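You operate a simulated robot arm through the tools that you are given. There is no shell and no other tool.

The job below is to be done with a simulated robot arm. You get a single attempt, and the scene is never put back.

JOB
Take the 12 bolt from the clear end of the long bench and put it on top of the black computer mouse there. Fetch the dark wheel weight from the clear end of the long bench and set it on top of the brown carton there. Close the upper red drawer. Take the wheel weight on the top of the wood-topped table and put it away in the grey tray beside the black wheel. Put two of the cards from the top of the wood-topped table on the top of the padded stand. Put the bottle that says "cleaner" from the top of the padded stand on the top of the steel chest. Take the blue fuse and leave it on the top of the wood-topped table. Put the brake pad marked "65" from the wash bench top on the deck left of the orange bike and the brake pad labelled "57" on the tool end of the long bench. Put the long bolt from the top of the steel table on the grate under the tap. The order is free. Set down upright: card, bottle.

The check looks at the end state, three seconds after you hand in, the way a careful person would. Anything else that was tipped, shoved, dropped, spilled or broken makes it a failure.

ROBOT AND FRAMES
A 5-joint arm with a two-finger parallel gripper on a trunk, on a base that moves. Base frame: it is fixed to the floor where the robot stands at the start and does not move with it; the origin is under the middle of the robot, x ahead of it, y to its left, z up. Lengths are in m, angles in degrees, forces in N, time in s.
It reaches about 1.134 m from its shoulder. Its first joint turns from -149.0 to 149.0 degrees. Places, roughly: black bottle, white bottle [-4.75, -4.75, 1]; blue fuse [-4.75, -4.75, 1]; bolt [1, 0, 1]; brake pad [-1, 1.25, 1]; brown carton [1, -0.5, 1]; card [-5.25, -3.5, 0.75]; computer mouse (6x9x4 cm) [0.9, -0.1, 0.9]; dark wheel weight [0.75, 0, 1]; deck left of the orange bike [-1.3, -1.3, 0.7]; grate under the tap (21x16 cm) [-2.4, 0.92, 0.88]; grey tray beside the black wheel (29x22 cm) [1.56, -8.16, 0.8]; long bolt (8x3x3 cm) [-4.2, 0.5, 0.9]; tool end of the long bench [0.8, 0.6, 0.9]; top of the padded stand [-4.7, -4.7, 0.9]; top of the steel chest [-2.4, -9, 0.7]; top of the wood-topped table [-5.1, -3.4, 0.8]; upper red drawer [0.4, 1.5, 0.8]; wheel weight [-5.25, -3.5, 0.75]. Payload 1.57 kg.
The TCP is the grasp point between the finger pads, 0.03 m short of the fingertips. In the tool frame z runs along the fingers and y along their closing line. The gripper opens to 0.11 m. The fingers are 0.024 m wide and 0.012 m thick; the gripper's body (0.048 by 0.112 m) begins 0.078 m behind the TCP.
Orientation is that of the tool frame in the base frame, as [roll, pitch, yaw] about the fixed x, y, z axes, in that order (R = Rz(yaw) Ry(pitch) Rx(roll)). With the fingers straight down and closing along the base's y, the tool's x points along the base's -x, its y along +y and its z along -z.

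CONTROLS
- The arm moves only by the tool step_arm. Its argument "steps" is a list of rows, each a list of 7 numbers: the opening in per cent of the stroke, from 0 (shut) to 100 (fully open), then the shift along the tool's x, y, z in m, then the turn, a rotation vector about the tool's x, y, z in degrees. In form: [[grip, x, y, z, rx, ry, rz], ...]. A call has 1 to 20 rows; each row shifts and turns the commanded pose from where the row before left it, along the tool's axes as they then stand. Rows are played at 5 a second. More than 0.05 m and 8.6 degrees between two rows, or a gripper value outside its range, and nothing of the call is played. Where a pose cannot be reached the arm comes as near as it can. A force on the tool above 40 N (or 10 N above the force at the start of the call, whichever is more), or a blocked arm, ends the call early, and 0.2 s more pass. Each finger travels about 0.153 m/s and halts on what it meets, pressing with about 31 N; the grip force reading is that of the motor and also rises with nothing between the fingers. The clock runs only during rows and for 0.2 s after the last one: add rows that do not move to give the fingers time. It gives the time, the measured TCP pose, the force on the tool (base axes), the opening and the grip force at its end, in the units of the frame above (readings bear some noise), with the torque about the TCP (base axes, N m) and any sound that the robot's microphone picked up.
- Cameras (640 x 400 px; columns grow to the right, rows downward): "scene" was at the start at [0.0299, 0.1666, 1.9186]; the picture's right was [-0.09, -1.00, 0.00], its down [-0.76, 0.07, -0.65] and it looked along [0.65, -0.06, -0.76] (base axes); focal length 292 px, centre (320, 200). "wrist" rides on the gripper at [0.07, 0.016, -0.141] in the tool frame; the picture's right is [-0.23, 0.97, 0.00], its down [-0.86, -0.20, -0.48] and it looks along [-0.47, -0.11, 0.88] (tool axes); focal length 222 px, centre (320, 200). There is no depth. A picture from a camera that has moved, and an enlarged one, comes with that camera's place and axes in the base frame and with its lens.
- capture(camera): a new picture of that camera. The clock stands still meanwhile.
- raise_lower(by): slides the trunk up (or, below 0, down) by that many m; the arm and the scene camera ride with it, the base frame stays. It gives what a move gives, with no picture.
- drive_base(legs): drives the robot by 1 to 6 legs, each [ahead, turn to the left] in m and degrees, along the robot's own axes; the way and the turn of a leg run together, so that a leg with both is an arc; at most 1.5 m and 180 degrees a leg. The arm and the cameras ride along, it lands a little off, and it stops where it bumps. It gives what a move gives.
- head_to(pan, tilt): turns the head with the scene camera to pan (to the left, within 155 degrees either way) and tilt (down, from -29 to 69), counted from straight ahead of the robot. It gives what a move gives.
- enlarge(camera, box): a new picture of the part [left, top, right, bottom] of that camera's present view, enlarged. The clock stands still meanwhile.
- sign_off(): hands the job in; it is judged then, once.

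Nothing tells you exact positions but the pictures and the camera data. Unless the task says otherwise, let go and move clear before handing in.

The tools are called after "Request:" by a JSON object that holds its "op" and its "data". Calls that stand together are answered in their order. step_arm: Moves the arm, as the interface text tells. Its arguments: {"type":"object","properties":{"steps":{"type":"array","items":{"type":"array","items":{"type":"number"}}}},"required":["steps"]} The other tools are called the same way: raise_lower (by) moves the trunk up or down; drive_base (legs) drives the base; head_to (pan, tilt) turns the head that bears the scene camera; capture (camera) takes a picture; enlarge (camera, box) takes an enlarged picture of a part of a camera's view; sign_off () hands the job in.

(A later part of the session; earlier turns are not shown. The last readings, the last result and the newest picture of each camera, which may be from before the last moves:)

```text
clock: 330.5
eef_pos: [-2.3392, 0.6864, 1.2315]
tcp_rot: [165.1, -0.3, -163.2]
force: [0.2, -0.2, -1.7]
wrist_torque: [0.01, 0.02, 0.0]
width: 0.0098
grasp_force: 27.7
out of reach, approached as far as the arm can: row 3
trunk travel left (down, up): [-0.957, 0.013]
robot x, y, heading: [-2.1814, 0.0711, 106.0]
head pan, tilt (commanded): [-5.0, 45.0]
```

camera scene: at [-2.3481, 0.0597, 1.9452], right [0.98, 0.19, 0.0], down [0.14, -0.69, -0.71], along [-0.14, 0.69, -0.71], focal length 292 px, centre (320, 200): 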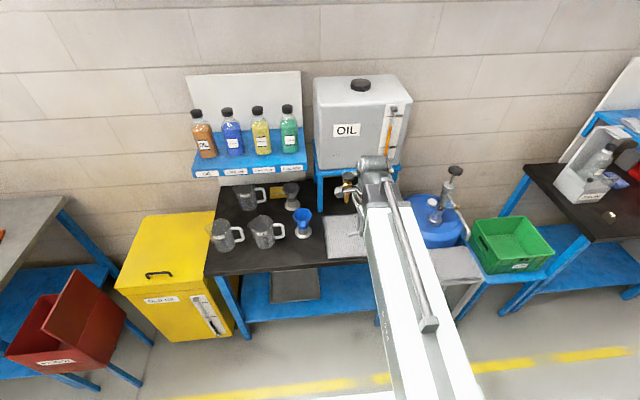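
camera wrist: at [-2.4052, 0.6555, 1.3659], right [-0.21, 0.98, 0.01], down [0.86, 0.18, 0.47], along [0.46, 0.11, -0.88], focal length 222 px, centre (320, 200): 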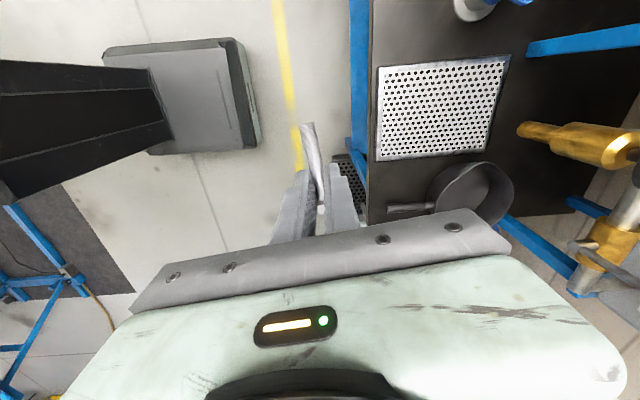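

Request:
{"op": "step_arm", "data": {"steps": [[0, -0.0024, 0.0374, 0.01, 0, 0, 0], [0, -0.0024, 0.0374, 0.01, 0, 0, 0], [0, 0, 0, 0, 0, 0, 0]]}}

Request:
{"op": "raise_lower", "data": {"by": -0.15}}

Request:
{"op": "capture", "data": {"camera": "wrist"}}

Request:
{"op": "enlarge", "data": {"camera": "scene", "box": [260, 120, 440, 280]}}

```text
clock: 331.3
eef_pos: [-2.3564, 0.7608, 1.2307]
tcp_rot: [165.0, -0.3, -163.2]
force: [0.6, 0.4, 0.0]
wrist_torque: [0.01, 0.0, -0.02]
width: 0.0094
grasp_force: 27.8
trunk travel left (down, up): [-0.957, 0.013]
robot x, y, heading: [-2.1795, 0.0737, 106.1]
head pan, tilt (commanded): [-5.0, 45.0]
```

```text
clock: 333.1
eef_pos: [-2.3564, 0.7619, 1.0802]
tcp_rot: [165.1, -0.3, -163.2]
force: [0.5, -0.2, -0.7]
wrist_torque: [-0.04, 0.01, 0.04]
width: 0.0097
grasp_force: 28.0
trunk travel left (down, up): [-0.807, 0.163]
robot x, y, heading: [-2.181, 0.0696, 106.0]
head pan, tilt (commanded): [-5.0, 45.0]
```

```text
taken
camera wrist: at [-2.4169, 0.7215, 1.2235], right [-0.05, 0.97, 0.25], down [0.91, -0.05, 0.41], along [0.41, 0.25, -0.88], focal length 222 px, centre (320, 200)
```

wrist: 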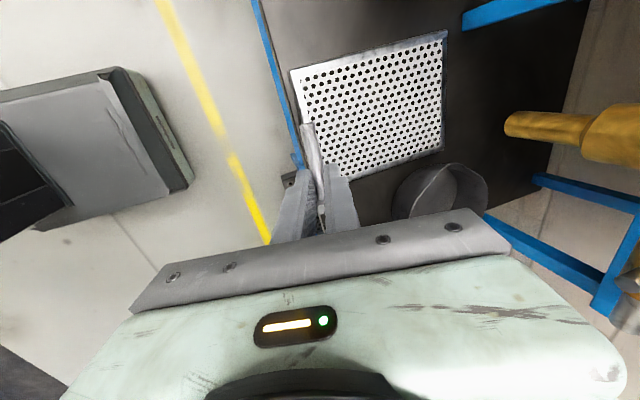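

```text
2.50 times, centred on (350, 200) of scene
camera zoom: at [-2.3485, 0.0594, 1.7916], right [0.98, 0.19, 0.0], down [0.14, -0.69, -0.71], along [-0.14, 0.69, -0.71], focal length 731 px, centre (245, 200)
```

zoom: 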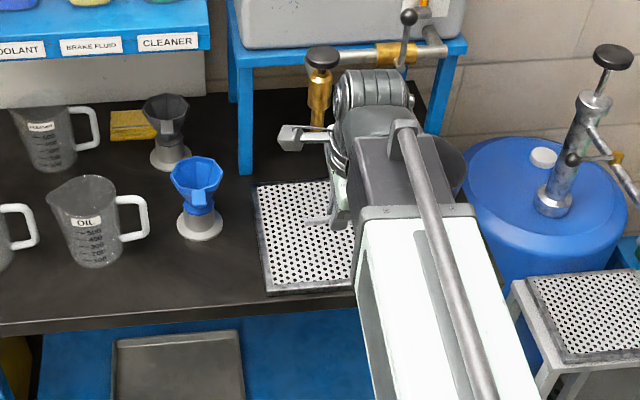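

Request:
{"op": "raise_lower", "data": {"by": -0.11}}

Request:
{"op": "capture", "data": {"camera": "wrist"}}

Request:
{"op": "enlarge", "data": {"camera": "scene", "box": [260, 120, 440, 280]}}

```text
clock: 334.5
eef_pos: [-2.3564, 0.7613, 0.9718]
tcp_rot: [165.1, -0.3, -163.1]
force: [-0.4, -0.1, -0.8]
wrist_torque: [-0.01, 0.02, 0.0]
width: 0.0097
grasp_force: 27.6
trunk travel left (down, up): [-0.697, 0.273]
robot x, y, heading: [-2.1804, 0.0695, 106.4]
head pan, tilt (commanded): [-5.0, 45.0]
```

```text
taken
camera wrist: at [-2.4169, 0.7215, 1.1134], right [-0.05, 0.97, 0.25], down [0.91, -0.05, 0.41], along [0.41, 0.25, -0.88], focal length 222 px, centre (320, 200)
```

wrist: 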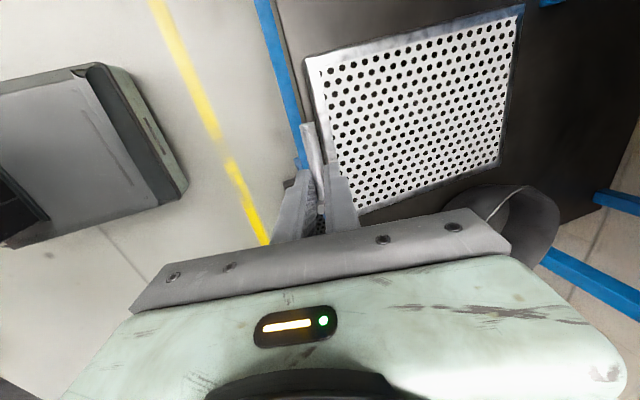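

```text
2.50 times, centred on (350, 200) of scene
camera zoom: at [-2.3485, 0.0594, 1.6816], right [0.98, 0.19, 0.0], down [0.14, -0.69, -0.71], along [-0.14, 0.69, -0.71], focal length 731 px, centre (245, 200)
```

zoom: 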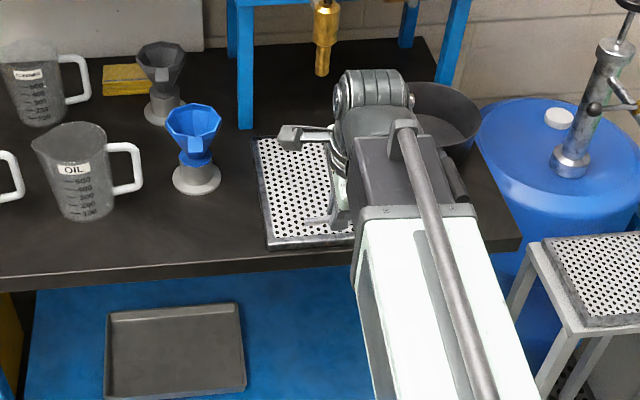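

Everything is clear: the tap spout is behind the wrist. I'll slide forward 8 cm over the front part of the grate.

Request:
{"op": "step_arm", "data": {"steps": [[0, 0, 0.0383, 0.0103, 0, 0, 0], [0, 0, 0.0335, 0.009, 0, 0, 0], [0, 0, 0, 0, 0, 0, 0]]}}

Request:
{"op": "capture", "data": {"camera": "wrist"}}

Request:
{"op": "enlarge", "data": {"camera": "scene", "box": [260, 120, 440, 280]}}

```text
clock: 335.3
eef_pos: [-2.379, 0.8329, 0.9716]
tcp_rot: [165.1, -0.3, -163.2]
force: [0.8, -0.1, -0.3]
wrist_torque: [0.01, 0.02, -0.01]
width: 0.0098
grasp_force: 27.8
trunk travel left (down, up): [-0.697, 0.273]
robot x, y, heading: [-2.1802, 0.0694, 106.2]
head pan, tilt (commanded): [-5.0, 45.0]
```

```text
taken
camera wrist: at [-2.4394, 0.7927, 1.1133], right [-0.05, 0.97, 0.25], down [0.91, -0.05, 0.41], along [0.41, 0.25, -0.88], focal length 222 px, centre (320, 200)
```

wrist: 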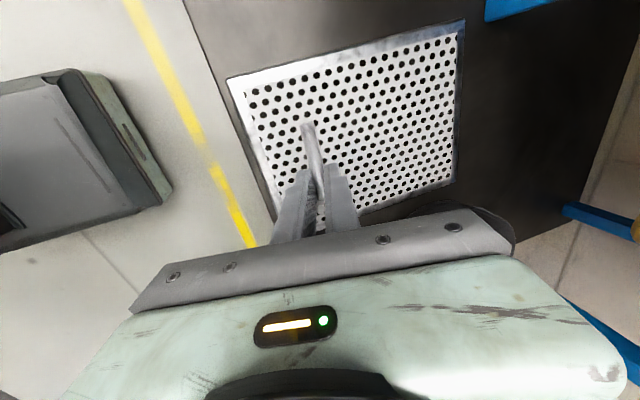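

```text
2.50 times, centred on (350, 200) of scene
camera zoom: at [-2.3486, 0.0595, 1.6815], right [0.98, 0.19, 0.0], down [0.14, -0.69, -0.71], along [-0.14, 0.69, -0.71], focal length 731 px, centre (245, 200)
```

zoom: 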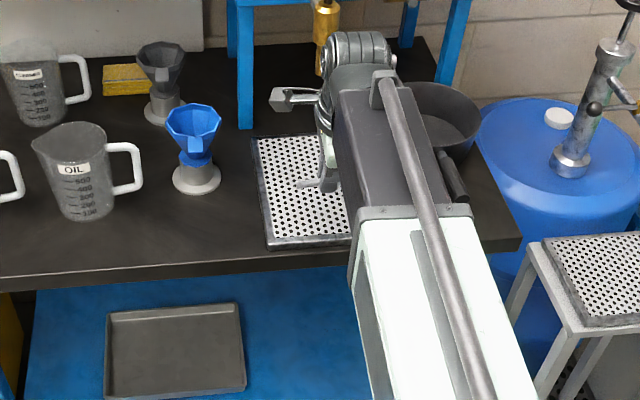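

The bolt is over the front part of the grate, well inside its frame. Lowering to contact.

Request:
{"op": "raise_lower", "data": {"by": -0.055}}

Request:
{"op": "raise_lower", "data": {"by": -0.004}}

Request:
{"op": "raise_lower", "data": {"by": -0.004}}

Request:
{"op": "capture", "data": {"camera": "wrist"}}

```text
clock: 336.2
eef_pos: [-2.3772, 0.8325, 0.9165]
tcp_rot: [165.1, -0.3, -163.2]
force: [0.0, -0.4, -0.7]
wrist_torque: [0.04, 0.04, -0.02]
width: 0.0094
grasp_force: 27.7
trunk travel left (down, up): [-0.642, 0.328]
robot x, y, heading: [-2.1792, 0.0738, 106.4]
head pan, tilt (commanded): [-5.0, 45.0]
```

```text
clock: 336.8
eef_pos: [-2.3781, 0.8317, 0.9119]
tcp_rot: [165.2, -0.3, -163.2]
force: [0.5, -0.5, -0.5]
wrist_torque: [0.02, -0.04, 0.01]
width: 0.0095
grasp_force: 28.0
trunk travel left (down, up): [-0.638, 0.332]
robot x, y, heading: [-2.1807, 0.072, 106.3]
head pan, tilt (commanded): [-5.0, 45.0]
```

```text
clock: 337.3
eef_pos: [-2.3786, 0.8314, 0.9097]
tcp_rot: [164.9, -0.3, -163.3]
force: [-0.6, 3.0, 8.9]
wrist_torque: [0.05, -0.09, 0.03]
width: 0.0094
grasp_force: 27.9
trunk travel left (down, up): [-0.634, 0.336]
robot x, y, heading: [-2.1789, 0.0688, 106.3]
head pan, tilt (commanded): [-5.0, 45.0]
```

```text
taken
camera wrist: at [-2.4393, 0.7922, 1.0509], right [-0.05, 0.97, 0.25], down [0.91, -0.06, 0.41], along [0.41, 0.25, -0.88], focal length 222 px, centre (320, 200)
```

wrist: 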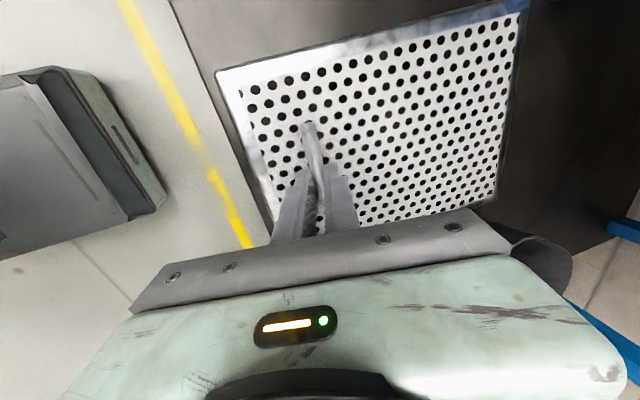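

The bolt touches the grate lightly. I'll open the fingers slowly.

Request:
{"op": "step_arm", "data": {"steps": [[10, 0, 0, 0, 0, 0, 0], [12, 0, 0, 0, 0, 0, 0], [14, 0, 0, 0, 0, 0, 0], [17, 0, 0, 0, 0, 0, 0], [20, 0, 0, 0, 0, 0, 0], [24, 0, 0, 0, 0, 0, 0], [24, 0, 0, 0, 0, 0, 0]]}}

Request:
{"op": "enlarge", "data": {"camera": "wrist", "box": [220, 60, 420, 240]}}

```text
clock: 338.9
eef_pos: [-2.378, 0.8326, 0.9083]
tcp_rot: [165.0, -0.3, -163.3]
force: [-1.9, 11.8, 19.8]
wrist_torque: [0.26, -0.04, 0.01]
width: 0.0104
grasp_force: 0.1
trunk travel left (down, up): [-0.634, 0.336]
robot x, y, heading: [-2.1818, 0.0728, 106.2]
head pan, tilt (commanded): [-5.0, 45.0]
```

```text
2.22 times, centred on (320, 150) of wrist
camera zoom: at [-2.4393, 0.7921, 1.051], right [-0.05, 0.97, 0.25], down [0.91, -0.06, 0.41], along [0.41, 0.25, -0.88], focal length 494 px, centre (320, 311)
```

zoom: 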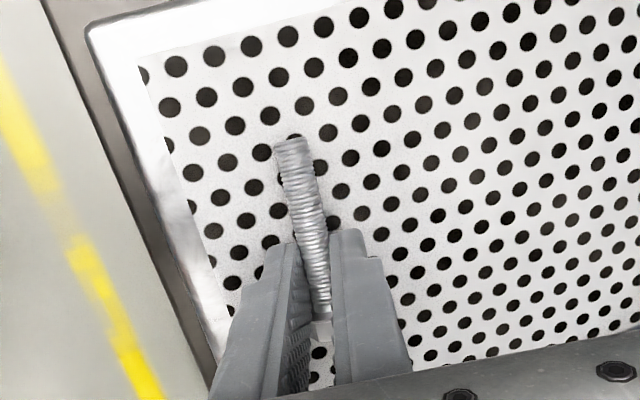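

The near finger is blocked by the grate, so the grip is loose but can't open. I'll rise a few millimetres and open further.

Request:
{"op": "raise_lower", "data": {"by": 0.004}}

Request:
{"op": "step_arm", "data": {"steps": [[24, 0, 0, 0, 0, 0, 0], [26, 0, 0, 0, 0, 0, 0], [28, 0, 0, 0, 0, 0, 0]]}}

Request:
{"op": "enlarge", "data": {"camera": "wrist", "box": [220, 60, 420, 240]}}

```text
clock: 339.4
eef_pos: [-2.379, 0.832, 0.9127]
tcp_rot: [165.3, -0.4, -163.3]
force: [0.1, -0.4, -0.4]
wrist_torque: [-0.05, -0.01, 0.01]
width: 0.0263
grasp_force: 0.1
trunk travel left (down, up): [-0.638, 0.332]
robot x, y, heading: [-2.1833, 0.0712, 106.1]
head pan, tilt (commanded): [-5.0, 45.0]
```

```text
clock: 340.2
eef_pos: [-2.3788, 0.8332, 0.9121]
tcp_rot: [165.1, -0.3, -163.2]
force: [-0.6, -0.7, 0.4]
wrist_torque: [-0.03, -0.01, 0.0]
width: 0.0308
grasp_force: 0.0
trunk travel left (down, up): [-0.638, 0.332]
robot x, y, heading: [-2.1842, 0.071, 106.0]
head pan, tilt (commanded): [-5.0, 45.0]
```

```text
2.22 times, centred on (320, 150) of wrist
camera zoom: at [-2.4394, 0.7925, 1.0544], right [-0.05, 0.97, 0.25], down [0.91, -0.05, 0.41], along [0.41, 0.25, -0.88], focal length 494 px, centre (320, 311)
```

zoom: 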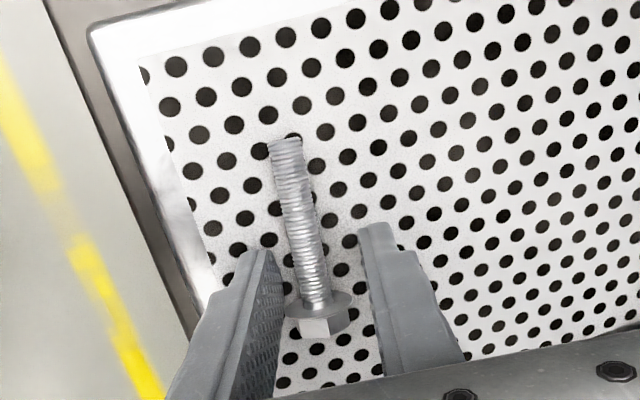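

The bolt lies on the grate. To withdraw without dragging it, I'll alternate small backward shifts and small rises along the tool's axis.

Request:
{"op": "step_arm", "data": {"steps": [[32, 0, -0.0048, -0.0013, 0, 0, 0], [32, 0, 0, 0, 0, 0, 0]]}}

Request:
{"op": "raise_lower", "data": {"by": 0.01}}

Request:
{"op": "step_arm", "data": {"steps": [[40, 0, -0.0029, -0.0008, 0, 0, 0], [45, 0, 0, 0, 0, 0, 0]]}}

Request:
{"op": "raise_lower", "data": {"by": 0.015}}

Request:
{"op": "enlarge", "data": {"camera": "wrist", "box": [220, 60, 420, 240]}}

```text
clock: 340.8
eef_pos: [-2.3778, 0.8278, 0.9116]
tcp_rot: [165.1, -0.3, -163.2]
force: [0.3, -0.1, -0.6]
wrist_torque: [0.01, 0.0, 0.04]
width: 0.0354
grasp_force: 0.1
trunk travel left (down, up): [-0.638, 0.332]
robot x, y, heading: [-2.1817, 0.0709, 106.2]
head pan, tilt (commanded): [-5.0, 45.0]
```

```text
clock: 341.4
eef_pos: [-2.378, 0.8281, 0.9224]
tcp_rot: [165.1, -0.2, -163.1]
force: [0.3, -0.3, -0.2]
wrist_torque: [-0.03, 0.0, 0.0]
width: 0.0351
grasp_force: 0.0
trunk travel left (down, up): [-0.648, 0.322]
robot x, y, heading: [-2.1795, 0.0688, 105.9]
head pan, tilt (commanded): [-5.0, 45.0]
```

```text
clock: 342.0
eef_pos: [-2.3757, 0.8245, 0.9222]
tcp_rot: [165.1, -0.3, -163.3]
force: [0.2, 0.7, 0.3]
wrist_torque: [0.01, 0.03, -0.02]
width: 0.0496
grasp_force: 0.0
trunk travel left (down, up): [-0.648, 0.322]
robot x, y, heading: [-2.1786, 0.0706, 106.2]
head pan, tilt (commanded): [-5.0, 45.0]
```

```text
clock: 342.6
eef_pos: [-2.3782, 0.8248, 0.9371]
tcp_rot: [165.1, -0.3, -163.2]
force: [-0.7, -0.1, 0.1]
wrist_torque: [-0.02, -0.03, -0.01]
width: 0.0494
grasp_force: 0.1
trunk travel left (down, up): [-0.663, 0.307]
robot x, y, heading: [-2.182, 0.0699, 106.3]
head pan, tilt (commanded): [-5.0, 45.0]
```

```text
2.22 times, centred on (320, 150) of wrist
camera zoom: at [-2.4378, 0.7849, 1.0794], right [-0.05, 0.97, 0.25], down [0.91, -0.05, 0.41], along [0.41, 0.25, -0.88], focal length 494 px, centre (320, 311)
```

zoom: 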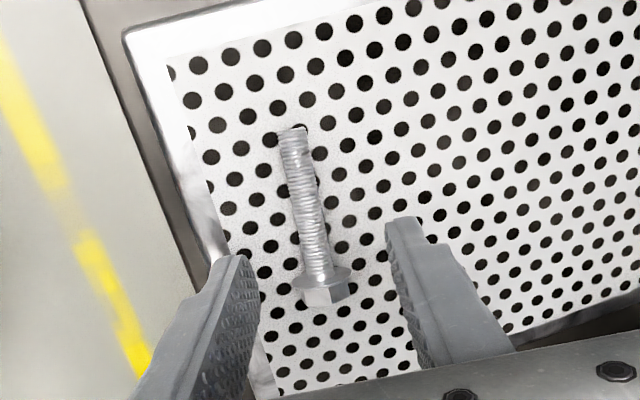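

The bolt rests safely on the grate. I'll rise a little more, back out from under the tap, and then raise fully.

Request:
{"op": "raise_lower", "data": {"by": 0.03}}

Request:
{"op": "step_arm", "data": {"steps": [[45, 0, -0.0383, -0.0103, 0, 0, 0], [45, 0, -0.0383, -0.0103, 0, 0, 0], [45, 0, -0.0383, -0.0103, 0, 0, 0], [45, 0, 0, 0, 0, 0, 0]]}}

Request:
{"op": "raise_lower", "data": {"by": 0.27}}

Request:
{"op": "step_arm", "data": {"steps": [[45, 0, 0, 0, 7.4, 0, 0], [45, 0, 0, 0, 7.4, 0, 0], [45, 0, 0, 0, 0, 0, 0]]}}

Request:
{"op": "enlarge", "data": {"camera": "scene", "box": [200, 100, 440, 260]}}

Request:
{"op": "enlarge", "data": {"camera": "wrist", "box": [360, 20, 640, 220]}}

```text
clock: 343.4
eef_pos: [-2.3781, 0.824, 0.9676]
tcp_rot: [165.1, -0.4, -163.2]
force: [1.1, -1.0, 1.0]
wrist_torque: [0.02, 0.0, -0.02]
width: 0.0495
grasp_force: 0.1
trunk travel left (down, up): [-0.693, 0.277]
robot x, y, heading: [-2.1813, 0.0725, 106.3]
head pan, tilt (commanded): [-5.0, 45.0]
```

```text
clock: 344.4
eef_pos: [-2.3428, 0.7109, 0.9668]
tcp_rot: [165.2, -0.4, -163.3]
force: [0.0, -0.1, -0.4]
wrist_torque: [0.03, 0.05, -0.02]
width: 0.0492
grasp_force: 0.1
trunk travel left (down, up): [-0.693, 0.277]
robot x, y, heading: [-2.182, 0.0696, 106.2]
head pan, tilt (commanded): [-5.0, 45.0]
```

```text
clock: 347.1
eef_pos: [-2.343, 0.7123, 1.2374]
tcp_rot: [165.1, -0.3, -163.2]
force: [0.5, 0.0, -0.3]
wrist_torque: [0.01, -0.01, 0.02]
width: 0.0495
grasp_force: 0.1
trunk travel left (down, up): [-0.963, 0.007]
robot x, y, heading: [-2.1798, 0.0726, 106.2]
head pan, tilt (commanded): [-5.0, 45.0]
```

```text
clock: 347.9
eef_pos: [-2.3439, 0.7107, 1.2301]
tcp_rot: [180.0, -0.3, -163.2]
force: [0.5, 0.0, 0.7]
wrist_torque: [-0.04, -0.02, 0.01]
width: 0.0496
grasp_force: 0.1
out of reach, approached as far as the arm can: row 1
trunk travel left (down, up): [-0.963, 0.007]
robot x, y, heading: [-2.1831, 0.0692, 106.1]
head pan, tilt (commanded): [-5.0, 45.0]
```

```text
2.50 times, centred on (320, 180) of scene
camera zoom: at [-2.3485, 0.0591, 1.9475], right [0.98, 0.19, 0.0], down [0.14, -0.69, -0.71], along [-0.14, 0.69, -0.71], focal length 731 px, centre (320, 250)
```

zoom: 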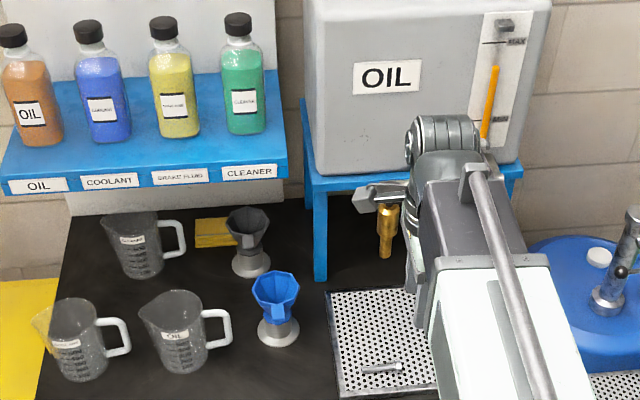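

```text
2.00 times, centred on (500, 120) of wrist
camera zoom: at [-2.4143, 0.7064, 1.372], right [-0.06, 1.0, 0.0], down [0.88, 0.06, 0.47], along [0.47, 0.03, -0.88], focal length 444 px, centre (-40, 360)
```

zoom: 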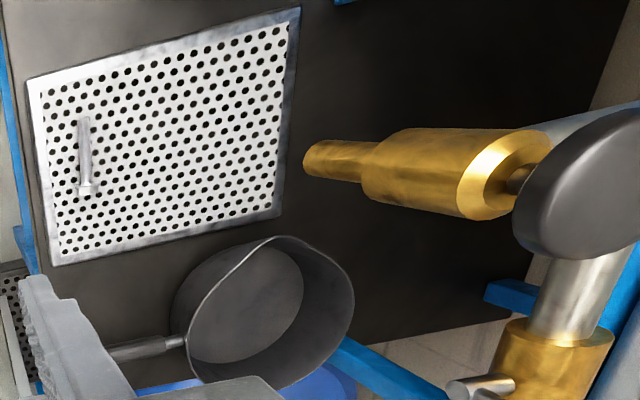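

The long bolt lies on the grate and nothing else moved. Next I drive towards the wood-topped table and padded stand at the far side, checking the way as I go.

Request:
{"op": "drive_base", "data": {"legs": [[-0.15, 0], [0, 126]]}}

Request:
{"op": "head_to", "data": {"pan": 0, "tilt": 20}}

Request:
{"op": "capture", "data": {"camera": "scene"}}

```text
clock: 354.6
eef_pos: [-2.5482, -0.5898, 1.2287]
tcp_rot: [179.9, -0.4, -35.8]
force: [-0.6, -0.9, 0.1]
wrist_torque: [0.02, -0.03, 0.02]
width: 0.0495
grasp_force: 0.0
trunk travel left (down, up): [-0.963, 0.007]
robot x, y, heading: [-2.1568, -0.056, -126.5]
head pan, tilt (commanded): [-5.0, 45.0]
```

```text
clock: 355.5
eef_pos: [-2.5468, -0.5903, 1.2303]
tcp_rot: [179.9, -0.4, -35.8]
force: [0.0, 0.4, -0.3]
wrist_torque: [0.02, 0.02, -0.02]
width: 0.0497
grasp_force: 0.0
trunk travel left (down, up): [-0.963, 0.007]
robot x, y, heading: [-2.1484, -0.0611, -126.5]
head pan, tilt (commanded): [0.0, 20.0]
```

```text
taken
camera scene: at [-2.0493, -0.2008, 1.9861], right [-0.8, 0.6, 0.0], down [0.2, 0.28, -0.94], along [-0.56, -0.75, -0.34], focal length 292 px, centre (320, 200)
```

scene: 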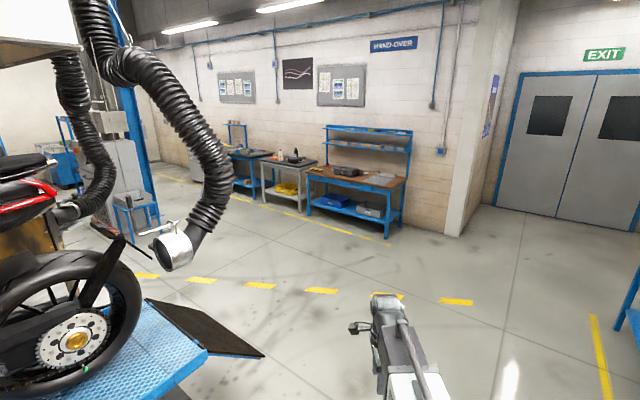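

The hand-over area is ahead: the wood-topped table and, to its left, the padded stand. The way is clear right of the lift's ramp, so I drive on.

Request:
{"op": "drive_base", "data": {"legs": [[1.3, 0], [1.2, 0]]}}

Request:
{"op": "head_to", "data": {"pan": -5, "tilt": 30}}

Request:
{"op": "capture", "data": {"camera": "scene"}}

```text
clock: 367.6
eef_pos: [-4.0968, -2.5335, 1.2293]
tcp_rot: [179.8, -0.3, -37.7]
force: [-1.3, 0.7, -0.6]
wrist_torque: [0.01, -0.04, 0.02]
width: 0.0496
grasp_force: 0.2
trunk travel left (down, up): [-0.963, 0.007]
robot x, y, heading: [-3.6835, -2.0157, -128.8]
head pan, tilt (commanded): [0.0, 20.0]
```

```text
clock: 368.3
eef_pos: [-4.0953, -2.5331, 1.23]
tcp_rot: [179.9, -0.3, -37.6]
force: [0.3, 0.3, -0.7]
wrist_torque: [-0.01, 0.02, -0.01]
width: 0.0496
grasp_force: 0.0
trunk travel left (down, up): [-0.963, 0.007]
robot x, y, heading: [-3.6866, -2.017, -128.9]
head pan, tilt (commanded): [-5.0, 30.0]
```

```text
taken
camera scene: at [-3.5886, -2.1541, 1.9702], right [-0.72, 0.69, 0.0], down [0.35, 0.36, -0.87], along [-0.6, -0.63, -0.5], focal length 292 px, centre (320, 200)
```

scene: 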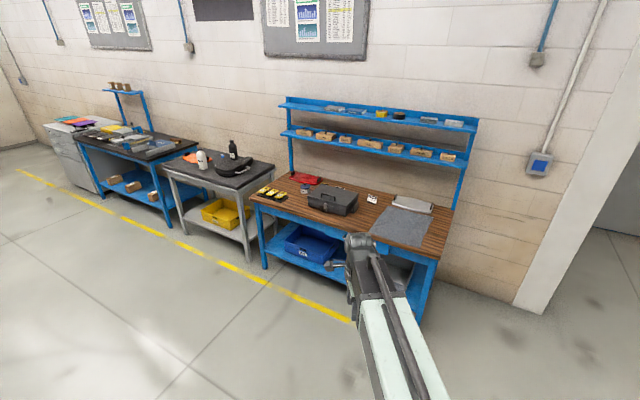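

Request:
{"op": "enlarge", "data": {"camera": "scene", "box": [240, 150, 460, 270]}}

Request:
{"op": "enlarge", "data": {"camera": "scene", "box": [150, 120, 300, 220]}}

Request:
{"op": "enlarge", "data": {"camera": "scene", "box": [270, 80, 490, 180]}}

```text
2.91 times, centred on (350, 210) of scene
camera zoom: at [-3.5886, -2.1541, 1.9702], right [-0.72, 0.69, 0.0], down [0.35, 0.36, -0.87], along [-0.6, -0.63, -0.5], focal length 850 px, centre (233, 171)
```

zoom: 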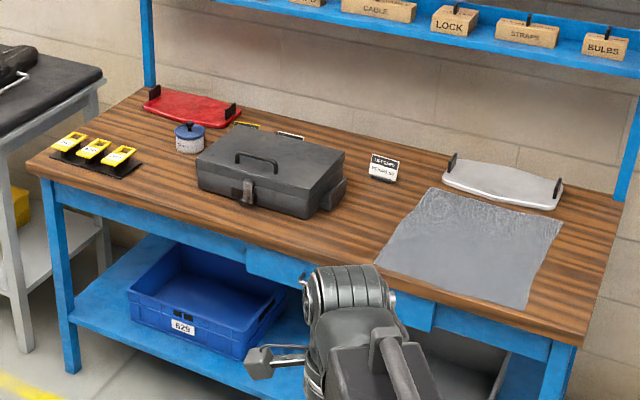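

```text
4.00 times, centred on (225, 170) of scene
camera zoom: at [-3.5886, -2.1541, 1.9702], right [-0.72, 0.69, 0.0], down [0.35, 0.36, -0.87], along [-0.6, -0.63, -0.5], focal length 1169 px, centre (700, 320)
```

zoom: 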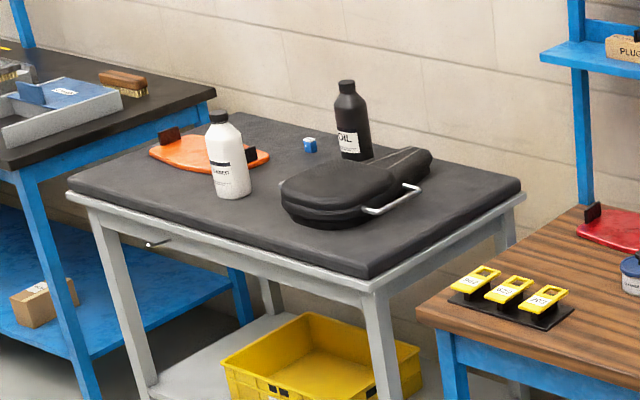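

```text
2.91 times, centred on (380, 130) of scene
camera zoom: at [-3.5886, -2.1541, 1.9702], right [-0.72, 0.69, 0.0], down [0.35, 0.36, -0.87], along [-0.6, -0.63, -0.5], focal length 850 px, centre (146, 404)
```

zoom: 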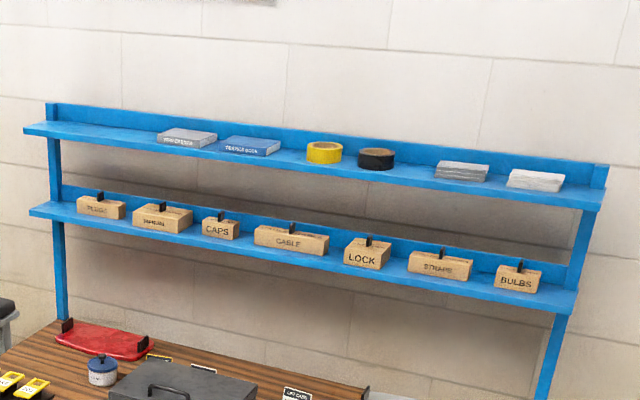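

I see standing cards on the table (one right of the toolbox, two behind it), a blue fuse, a white bottle and a black bottle on the padded stand. I'll drive up to the wood-topped table.

Request:
{"op": "drive_base", "data": {"legs": [[0, 7], [1.22, 0], [0, -41.5]]}}

Request:
{"op": "head_to", "data": {"pan": 0, "tilt": 40}}

Request:
{"op": "capture", "data": {"camera": "scene"}}

Request:
{"op": "capture", "data": {"camera": "wrist"}}

```text
clock: 377.1
eef_pos: [-4.9655, -3.2767, 1.2297]
tcp_rot: [179.9, -0.3, -71.8]
force: [0.8, -0.5, 0.5]
wrist_torque: [0.03, 0.03, -0.02]
width: 0.0493
grasp_force: 0.0
trunk travel left (down, up): [-0.963, 0.007]
robot x, y, heading: [-4.3347, -3.0867, -162.7]
head pan, tilt (commanded): [-5.0, 30.0]
```

```text
clock: 377.9
eef_pos: [-4.9659, -3.277, 1.2305]
tcp_rot: [179.9, -0.3, -71.9]
force: [-0.8, -0.3, 0.4]
wrist_torque: [0.01, -0.01, 0.02]
width: 0.0495
grasp_force: 0.1
trunk travel left (down, up): [-0.963, 0.007]
robot x, y, heading: [-4.3342, -3.087, -162.8]
head pan, tilt (commanded): [0.0, 40.0]
```

```text
taken
camera scene: at [-4.3229, -3.2629, 1.9548], right [-0.3, 0.95, 0.0], down [0.61, 0.19, -0.77], along [-0.73, -0.23, -0.64], focal length 292 px, centre (320, 200)
```

scene: 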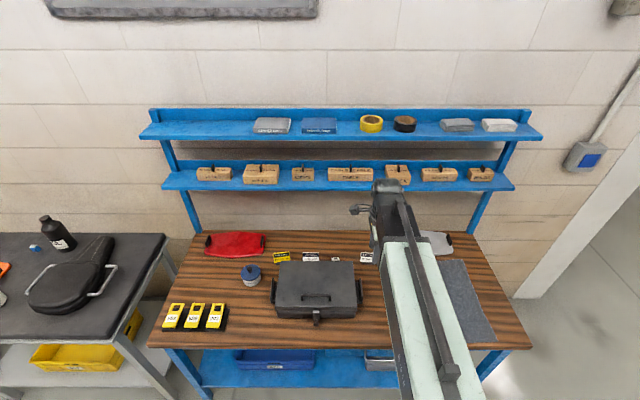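

```text
taken
camera wrist: at [-4.9608, -3.3475, 1.3719], right [-1.0, -0.09, 0.0], down [-0.08, 0.88, 0.47], along [-0.04, 0.47, -0.88], focal length 222 px, centre (320, 200)
```

wrist: 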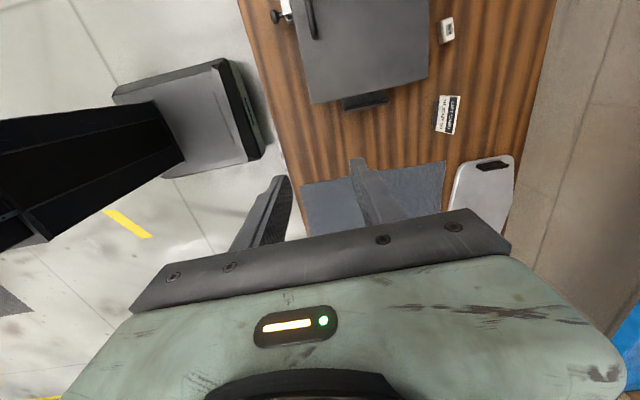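

Request:
{"op": "enlarge", "data": {"camera": "scene", "box": [240, 235, 400, 335]}}

Request:
{"op": "enlarge", "data": {"camera": "wrist", "box": [400, 0, 520, 150]}}

Request:
{"op": "enlarge", "data": {"camera": "scene", "box": [0, 200, 180, 380]}}

```text
4.00 times, centred on (320, 285) of scene
camera zoom: at [-4.3229, -3.2629, 1.9548], right [-0.3, 0.95, 0.0], down [0.61, 0.19, -0.77], along [-0.73, -0.23, -0.64], focal length 1169 px, centre (320, -140)
```

zoom: 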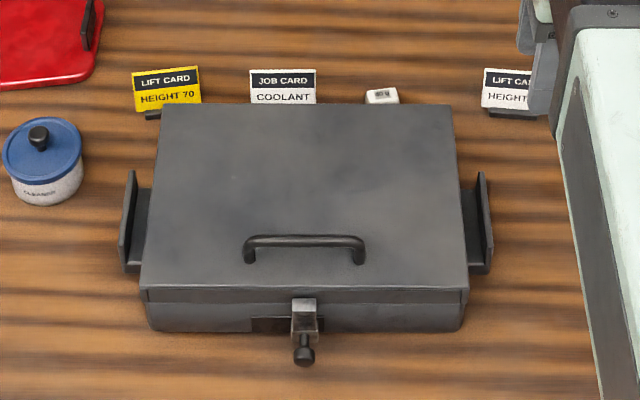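

```text
2.67 times, centred on (460, 75) of wrist
camera zoom: at [-4.9608, -3.3475, 1.3719], right [-1.0, -0.09, 0.0], down [-0.08, 0.88, 0.47], along [-0.04, 0.47, -0.88], focal length 592 px, centre (-53, 533)
```

zoom: 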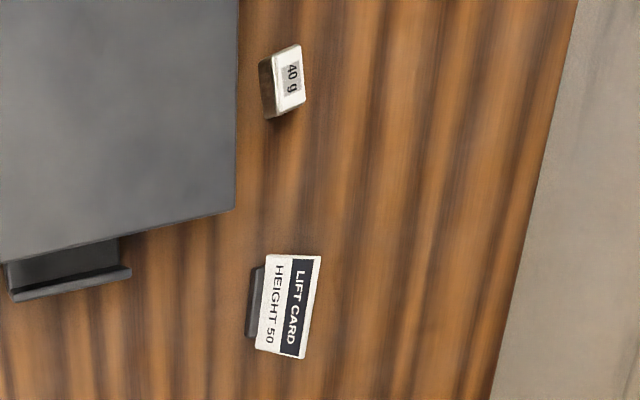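

```text
2.22 times, centred on (90, 290) of scene
camera zoom: at [-4.3229, -3.2629, 1.9548], right [-0.3, 0.95, 0.0], down [0.61, 0.19, -0.77], along [-0.73, -0.23, -0.64], focal length 650 px, centre (831, 0)
```

zoom: 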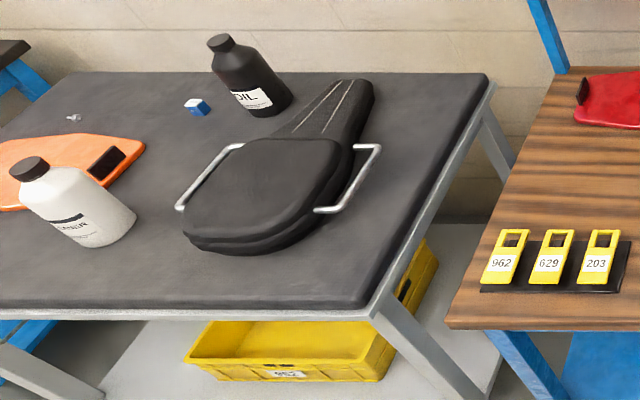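

The wood table holds three standing cards (HEIGHT 70, COOLANT, HEIGHT 50) in one row with the 40 g wheel weight, all about 10 cm in front of the shelf. I'll grip the HEIGHT 50 card by its side edges with the wrist leaning back; first a little closer, then turn the gripper.

Request:
{"op": "drive_base", "data": {"legs": [[0.07, 0]]}}

Request:
{"op": "step_arm", "data": {"steps": [[100, 0, 0, 0, 0, 0, -8.44], [100, 0, 0, 0, 0, 0, -8.44], [100, 0, 0, 0, 0, 0, -8.44], [100, 0, 0, 0, 0, 0, -8.44], [100, 0, 0, 0, 0, 0, -8.44], [100, 0, 0, 0, 0, 0, -8.44], [100, 0, 0, 0, 0, 0, -8.44], [100, 0, 0, 0, 0, 0, -8.44], [100, 0, 0, 0, 0, 0, -8.44], [100, 0, 0, 0, 0, 0, -8.44], [100, 0, 0, 0, 0, 0, 0]]}}

Request:
{"op": "capture", "data": {"camera": "wrist"}}

```text
clock: 378.9
eef_pos: [-5.0359, -3.2984, 1.2287]
tcp_rot: [-180.0, -0.4, -71.8]
force: [-0.2, 0.4, 0.2]
wrist_torque: [0.0, -0.04, 0.0]
width: 0.0497
grasp_force: 0.1
trunk travel left (down, up): [-0.963, 0.007]
robot x, y, heading: [-4.4045, -3.1065, -162.7]
head pan, tilt (commanded): [0.0, 40.0]
```

```text
clock: 381.3
eef_pos: [-5.0337, -3.2982, 1.2287]
tcp_rot: [179.8, 0.1, 12.5]
force: [-0.4, -0.3, 0.0]
wrist_torque: [0.01, -0.07, 0.01]
width: 0.1098
grasp_force: 0.0
trunk travel left (down, up): [-0.963, 0.007]
robot x, y, heading: [-4.4011, -3.104, -162.7]
head pan, tilt (commanded): [0.0, 40.0]
```

```text
taken
camera wrist: at [-4.9633, -3.2978, 1.3716], right [-0.01, -1.0, 0.01], down [-0.88, 0.01, 0.48], along [-0.48, 0.0, -0.88], focal length 222 px, centre (320, 200)
```

wrist: 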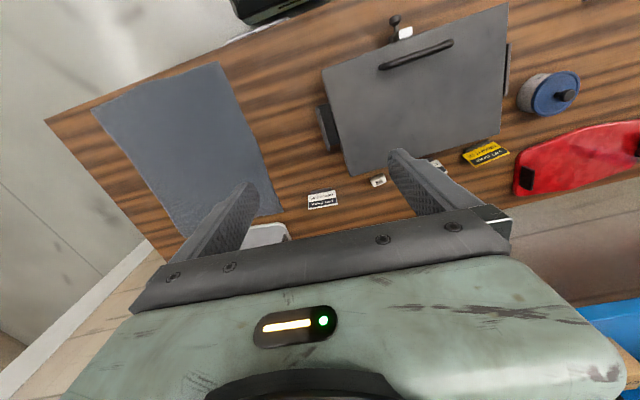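

Request:
{"op": "step_arm", "data": {"steps": [[100, 0, 0, 0, 0, -7, 0], [100, 0, 0, 0, 0, -7, 0], [100, 0, 0, 0, 0, -7, 0], [100, 0, 0, 0, 0, 0, 0]]}}

Request:
{"op": "step_arm", "data": {"steps": [[100, -0.04, -0.0081, 0.0154, 0, 0, 0], [100, -0.04, -0.0081, 0.0154, 0, 0, 0], [100, -0.04, -0.0081, 0.0154, 0, 0, 0], [100, -0.03, -0.0061, 0.0115, 0, 0, 0], [100, 0, 0, 0, 0, 0, 0]]}}

Request:
{"op": "raise_lower", "data": {"by": -0.2}}

Request:
{"op": "capture", "data": {"camera": "wrist"}}

Request:
{"op": "enlarge", "data": {"camera": "wrist", "box": [240, 100, 400, 220]}}

Request:
{"op": "capture", "data": {"camera": "scene"}}

```text
clock: 382.3
eef_pos: [-5.0348, -3.2983, 1.246]
tcp_rot: [179.6, 21.2, 12.4]
force: [-0.7, -0.2, 0.9]
wrist_torque: [0.02, 0.01, 0.0]
width: 0.1101
grasp_force: 0.0
out of reach, approached as far as the arm can: row 2, 3
trunk travel left (down, up): [-0.963, 0.007]
robot x, y, heading: [-4.4048, -3.1119, -162.5]
head pan, tilt (commanded): [0.0, 40.0]
```

```text
clock: 383.5
eef_pos: [-5.1974, -3.2999, 1.2448]
tcp_rot: [179.6, 21.0, 12.4]
force: [0.5, -0.3, 0.6]
wrist_torque: [0.03, -0.02, 0.02]
width: 0.1099
grasp_force: 0.0
trunk travel left (down, up): [-0.963, 0.007]
robot x, y, heading: [-4.4042, -3.1143, -163.0]
head pan, tilt (commanded): [0.0, 40.0]
```

```text
clock: 385.7
eef_pos: [-5.1983, -3.3019, 1.045]
tcp_rot: [179.7, 21.0, 12.4]
force: [0.1, 0.5, -0.5]
wrist_torque: [-0.01, 0.01, -0.01]
width: 0.1098
grasp_force: 0.2
trunk travel left (down, up): [-0.763, 0.207]
robot x, y, heading: [-4.402, -3.1113, -162.7]
head pan, tilt (commanded): [0.0, 40.0]
```

```text
taken
camera wrist: at [-5.0813, -3.2907, 1.1532], right [0.0, -1.0, 0.09], down [-0.66, 0.06, 0.75], along [-0.76, -0.06, -0.65], focal length 222 px, centre (320, 200)
```

wrist: 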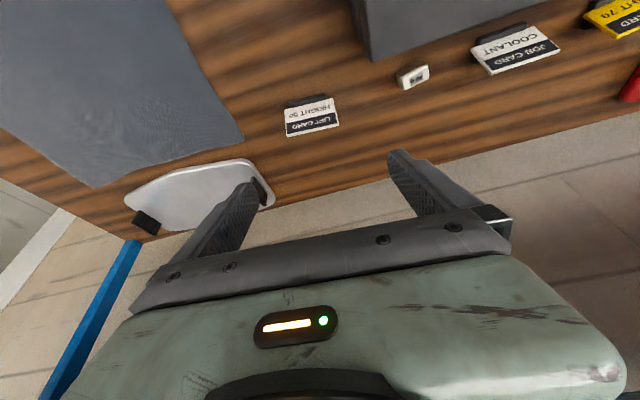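

```text
3.33 times, centred on (320, 160) of wrist
camera zoom: at [-5.0813, -3.2907, 1.1532], right [0.0, -1.0, 0.09], down [-0.66, 0.06, 0.75], along [-0.76, -0.06, -0.65], focal length 740 px, centre (320, 333)
```

zoom: 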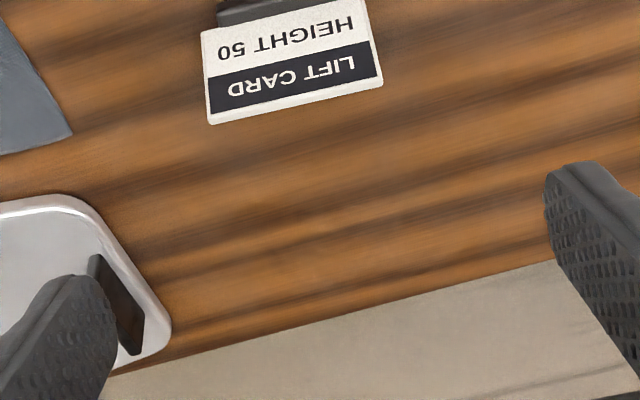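

```text
taken
camera scene: at [-4.391, -3.2834, 1.7548], right [-0.3, 0.95, 0.0], down [0.61, 0.19, -0.77], along [-0.73, -0.23, -0.64], focal length 292 px, centre (320, 200)
```

scene: 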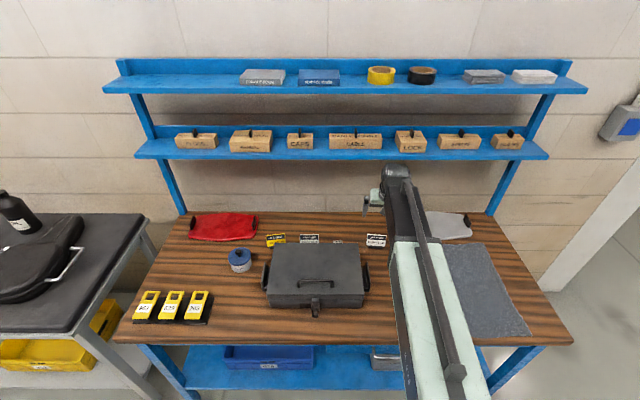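

The card's top edge runs from (-5.270, -3.267) to (-5.253, -3.345) at z 0.861. I'll centre over it and lower in two stages.

Request:
{"op": "step_arm", "data": {"steps": [[100, -0.0244, -0.0047, 0.0094, 0, 0, 0], [100, -0.0244, -0.0047, 0.0094, 0, 0, 0], [100, 0, 0, 0, 0, 0, 0]]}}

Request:
{"op": "raise_lower", "data": {"by": -0.14}}

Request:
{"op": "enlarge", "data": {"camera": "wrist", "box": [200, 80, 440, 240]}}

Request:
{"op": "capture", "data": {"camera": "scene"}}

```text
clock: 386.5
eef_pos: [-5.2503, -3.3028, 1.0446]
tcp_rot: [179.7, 21.0, 12.4]
force: [-0.5, 0.4, 0.0]
wrist_torque: [-0.02, -0.02, -0.02]
width: 0.11
grasp_force: 0.2
trunk travel left (down, up): [-0.763, 0.207]
robot x, y, heading: [-4.4015, -3.1106, -162.8]
head pan, tilt (commanded): [0.0, 40.0]
```

```text
clock: 388.1
eef_pos: [-5.2498, -3.3031, 0.9044]
tcp_rot: [179.7, 21.0, 12.4]
force: [0.3, -0.4, 0.8]
wrist_torque: [-0.01, 0.0, -0.02]
width: 0.1099
grasp_force: 0.0
trunk travel left (down, up): [-0.623, 0.347]
robot x, y, heading: [-4.4044, -3.1073, -162.8]
head pan, tilt (commanded): [0.0, 40.0]
```

```text
2.50 times, centred on (320, 160) of wrist
camera zoom: at [-5.1339, -3.2928, 1.0131], right [0.0, -1.0, 0.09], down [-0.66, 0.06, 0.75], along [-0.76, -0.06, -0.65], focal length 555 px, centre (320, 300)
```

zoom: 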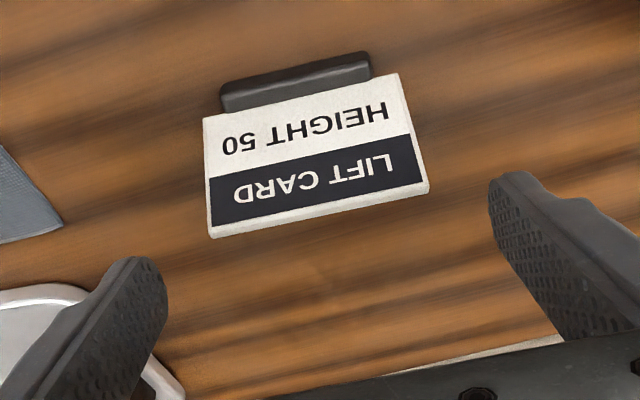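

```text
taken
camera scene: at [-4.391, -3.2834, 1.6148], right [-0.3, 0.95, 0.0], down [0.61, 0.19, -0.77], along [-0.73, -0.23, -0.64], focal length 292 px, centre (320, 200)
```

scene: 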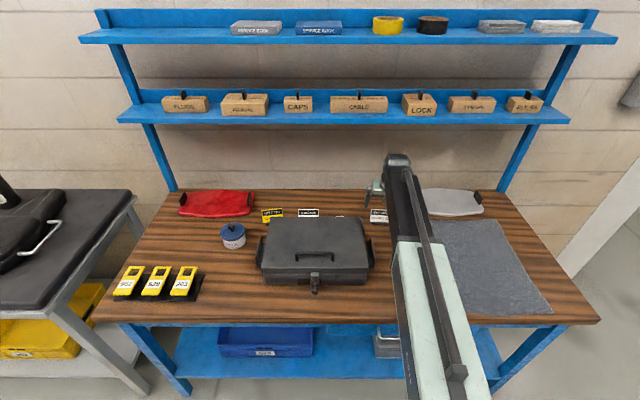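

Request:
{"op": "raise_lower", "data": {"by": -0.045}}

Request:
{"op": "enlarge", "data": {"camera": "wrist", "box": [200, 80, 440, 240]}}

Request:
{"op": "raise_lower", "data": {"by": -0.014}}

Request:
{"op": "enlarge", "data": {"camera": "wrist", "box": [200, 80, 440, 240]}}

```text
clock: 389.0
eef_pos: [-5.2493, -3.3031, 0.8597]
tcp_rot: [179.6, 21.0, 12.4]
force: [-0.4, -0.4, 0.6]
wrist_torque: [0.01, -0.02, 0.01]
width: 0.1098
grasp_force: 0.0
trunk travel left (down, up): [-0.578, 0.392]
robot x, y, heading: [-4.4024, -3.1059, -162.7]
head pan, tilt (commanded): [0.0, 40.0]
```

```text
2.50 times, centred on (320, 160) of wrist
camera zoom: at [-5.1339, -3.2928, 0.9681], right [0.0, -1.0, 0.09], down [-0.66, 0.06, 0.75], along [-0.76, -0.06, -0.65], focal length 555 px, centre (320, 300)
```

zoom: 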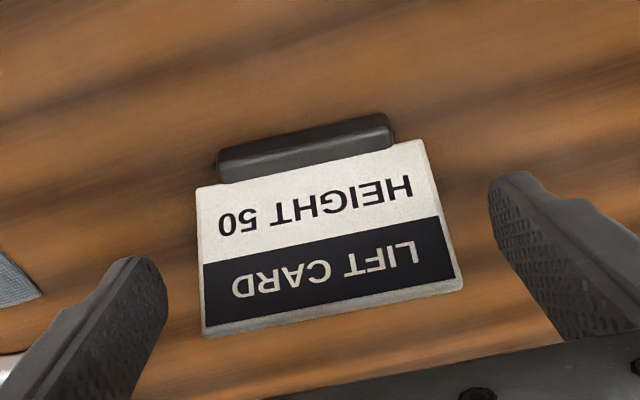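

```text
clock: 389.6
eef_pos: [-5.2498, -3.3025, 0.8473]
tcp_rot: [179.6, 21.0, 12.5]
force: [-0.8, 0.0, -0.4]
wrist_torque: [0.02, 0.01, 0.0]
width: 0.1102
grasp_force: 0.1
trunk travel left (down, up): [-0.564, 0.406]
robot x, y, heading: [-4.4035, -3.109, -162.9]
head pan, tilt (commanded): [0.0, 40.0]
```

```text
2.50 times, centred on (320, 160) of wrist
camera zoom: at [-5.1339, -3.2928, 0.9541], right [0.0, -1.0, 0.09], down [-0.66, 0.06, 0.75], along [-0.76, -0.06, -0.65], focal length 555 px, centre (320, 300)
```

zoom: 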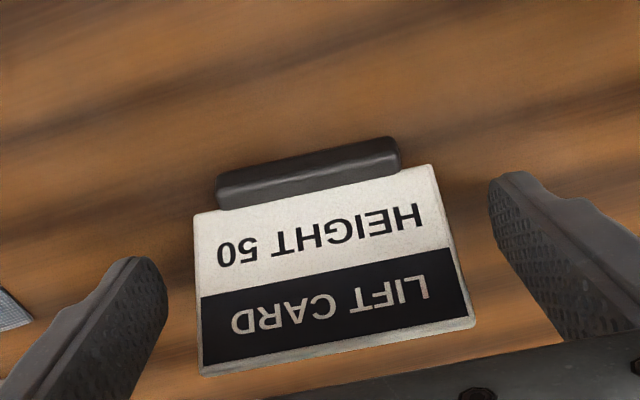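

The card is framed between the fingers. Closing slowly on its side edges.

Request:
{"op": "step_arm", "data": {"steps": [[90, 0, 0, 0, 0, 0, 0], [82, 0, 0, 0, 0, 0, 0], [76, 0, 0, 0, 0, 0, 0], [72, 0, 0, 0, 0, 0, 0], [68, 0, 0, 0, 0, 0, 0], [64, 0, 0, 0, 0, 0, 0], [60, 0, 0, 0, 0, 0, 0], [60, 0, 0, 0, 0, 0, 0]]}}

Request:
{"op": "enlarge", "data": {"camera": "wrist", "box": [200, 80, 440, 240]}}

```text
clock: 391.4
eef_pos: [-5.2499, -3.3019, 0.8463]
tcp_rot: [179.7, 21.0, 12.4]
force: [0.1, -0.7, 0.3]
wrist_torque: [0.01, 0.03, 0.04]
width: 0.0784
grasp_force: 30.8
trunk travel left (down, up): [-0.564, 0.406]
robot x, y, heading: [-4.4028, -3.1103, -163.0]
head pan, tilt (commanded): [0.0, 40.0]
```

```text
2.50 times, centred on (320, 160) of wrist
camera zoom: at [-5.1339, -3.2928, 0.9541], right [0.0, -1.0, 0.09], down [-0.66, 0.06, 0.75], along [-0.76, -0.06, -0.65], focal length 555 px, centre (320, 300)
```

zoom: 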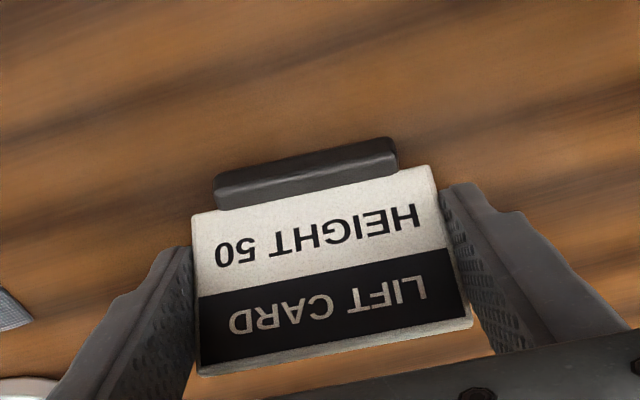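

Request:
{"op": "raise_lower", "data": {"by": 0.015}}

Request:
{"op": "enlarge", "data": {"camera": "wrist", "box": [200, 80, 440, 240]}}

```text
clock: 392.1
eef_pos: [-5.2507, -3.3013, 0.8619]
tcp_rot: [179.7, 21.1, 12.4]
force: [0.0, -0.7, 0.2]
wrist_torque: [-0.02, 0.04, 0.05]
width: 0.0782
grasp_force: 31.3
trunk travel left (down, up): [-0.579, 0.391]
robot x, y, heading: [-4.402, -3.1082, -162.6]
head pan, tilt (commanded): [0.0, 40.0]
```

```text
2.50 times, centred on (320, 160) of wrist
camera zoom: at [-5.134, -3.2929, 0.9691], right [0.0, -1.0, 0.09], down [-0.66, 0.06, 0.75], along [-0.76, -0.06, -0.65], focal length 555 px, centre (320, 300)
```

zoom: 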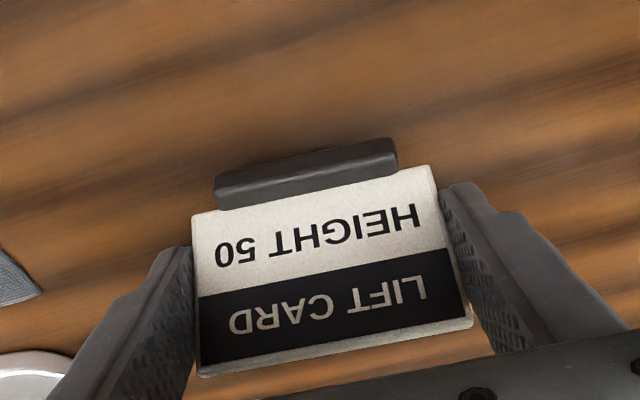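

The card is held by its edges without shifting. I'll lift it clear, back the arm off, and drive over to the padded stand.

Request:
{"op": "raise_lower", "data": {"by": 0.1}}

Request:
{"op": "step_arm", "data": {"steps": [[60, 0.04, 0, -0.0154, 0, 0, 0], [60, 0.04, 0, -0.0154, 0, 0, 0], [60, 0.04, 0, -0.0154, 0, 0, 0], [60, 0.04, 0, -0.0154, 0, 0, 0], [60, 0, 0, 0, 0, 0, 0]]}}

Request:
{"op": "raise_lower", "data": {"by": 0.28}}

Request:
{"op": "enlarge", "data": {"camera": "wrist", "box": [200, 80, 440, 240]}}

Request:
{"op": "drive_base", "data": {"legs": [[-0.25, 0], [0, 78.7]]}}

```text
clock: 393.4
eef_pos: [-5.2509, -3.3023, 0.961]
tcp_rot: [179.7, 21.0, 12.4]
force: [0.7, 0.3, -0.5]
wrist_torque: [0.0, -0.01, -0.02]
width: 0.0782
grasp_force: 30.7
trunk travel left (down, up): [-0.679, 0.291]
robot x, y, heading: [-4.3999, -3.1094, -162.7]
head pan, tilt (commanded): [0.0, 40.0]
```

```text
clock: 394.6
eef_pos: [-5.083, -3.2675, 0.9608]
tcp_rot: [179.7, 21.0, 12.4]
force: [0.3, -0.6, -0.5]
wrist_torque: [-0.01, 0.02, -0.01]
width: 0.0781
grasp_force: 31.0
trunk travel left (down, up): [-0.679, 0.291]
robot x, y, heading: [-4.4064, -3.1101, -162.7]
head pan, tilt (commanded): [0.0, 40.0]
```

```text
clock: 397.4
eef_pos: [-5.0835, -3.2672, 1.242]
tcp_rot: [179.7, 20.9, 12.3]
force: [-0.6, 0.0, -0.4]
wrist_torque: [0.01, -0.01, -0.02]
width: 0.0781
grasp_force: 30.7
trunk travel left (down, up): [-0.959, 0.011]
robot x, y, heading: [-4.4042, -3.1104, -162.7]
head pan, tilt (commanded): [0.0, 40.0]
```

```text
2.50 times, centred on (320, 160) of wrist
camera zoom: at [-4.9683, -3.2568, 1.349], right [0.0, -1.0, 0.09], down [-0.66, 0.06, 0.75], along [-0.76, -0.06, -0.65], focal length 555 px, centre (320, 300)
```

zoom: 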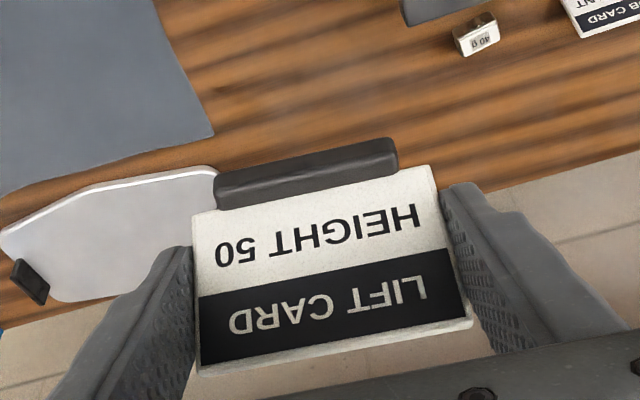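

```text
clock: 402.6
eef_pos: [-4.1359, -3.7334, 1.2418]
tcp_rot: [179.7, 21.1, 91.2]
force: [0.2, 0.5, -1.0]
wrist_torque: [0.0, 0.01, -0.02]
width: 0.0785
grasp_force: 30.9
trunk travel left (down, up): [-0.959, 0.011]
robot x, y, heading: [-4.1717, -3.0386, -84.6]
head pan, tilt (commanded): [0.0, 40.0]
```

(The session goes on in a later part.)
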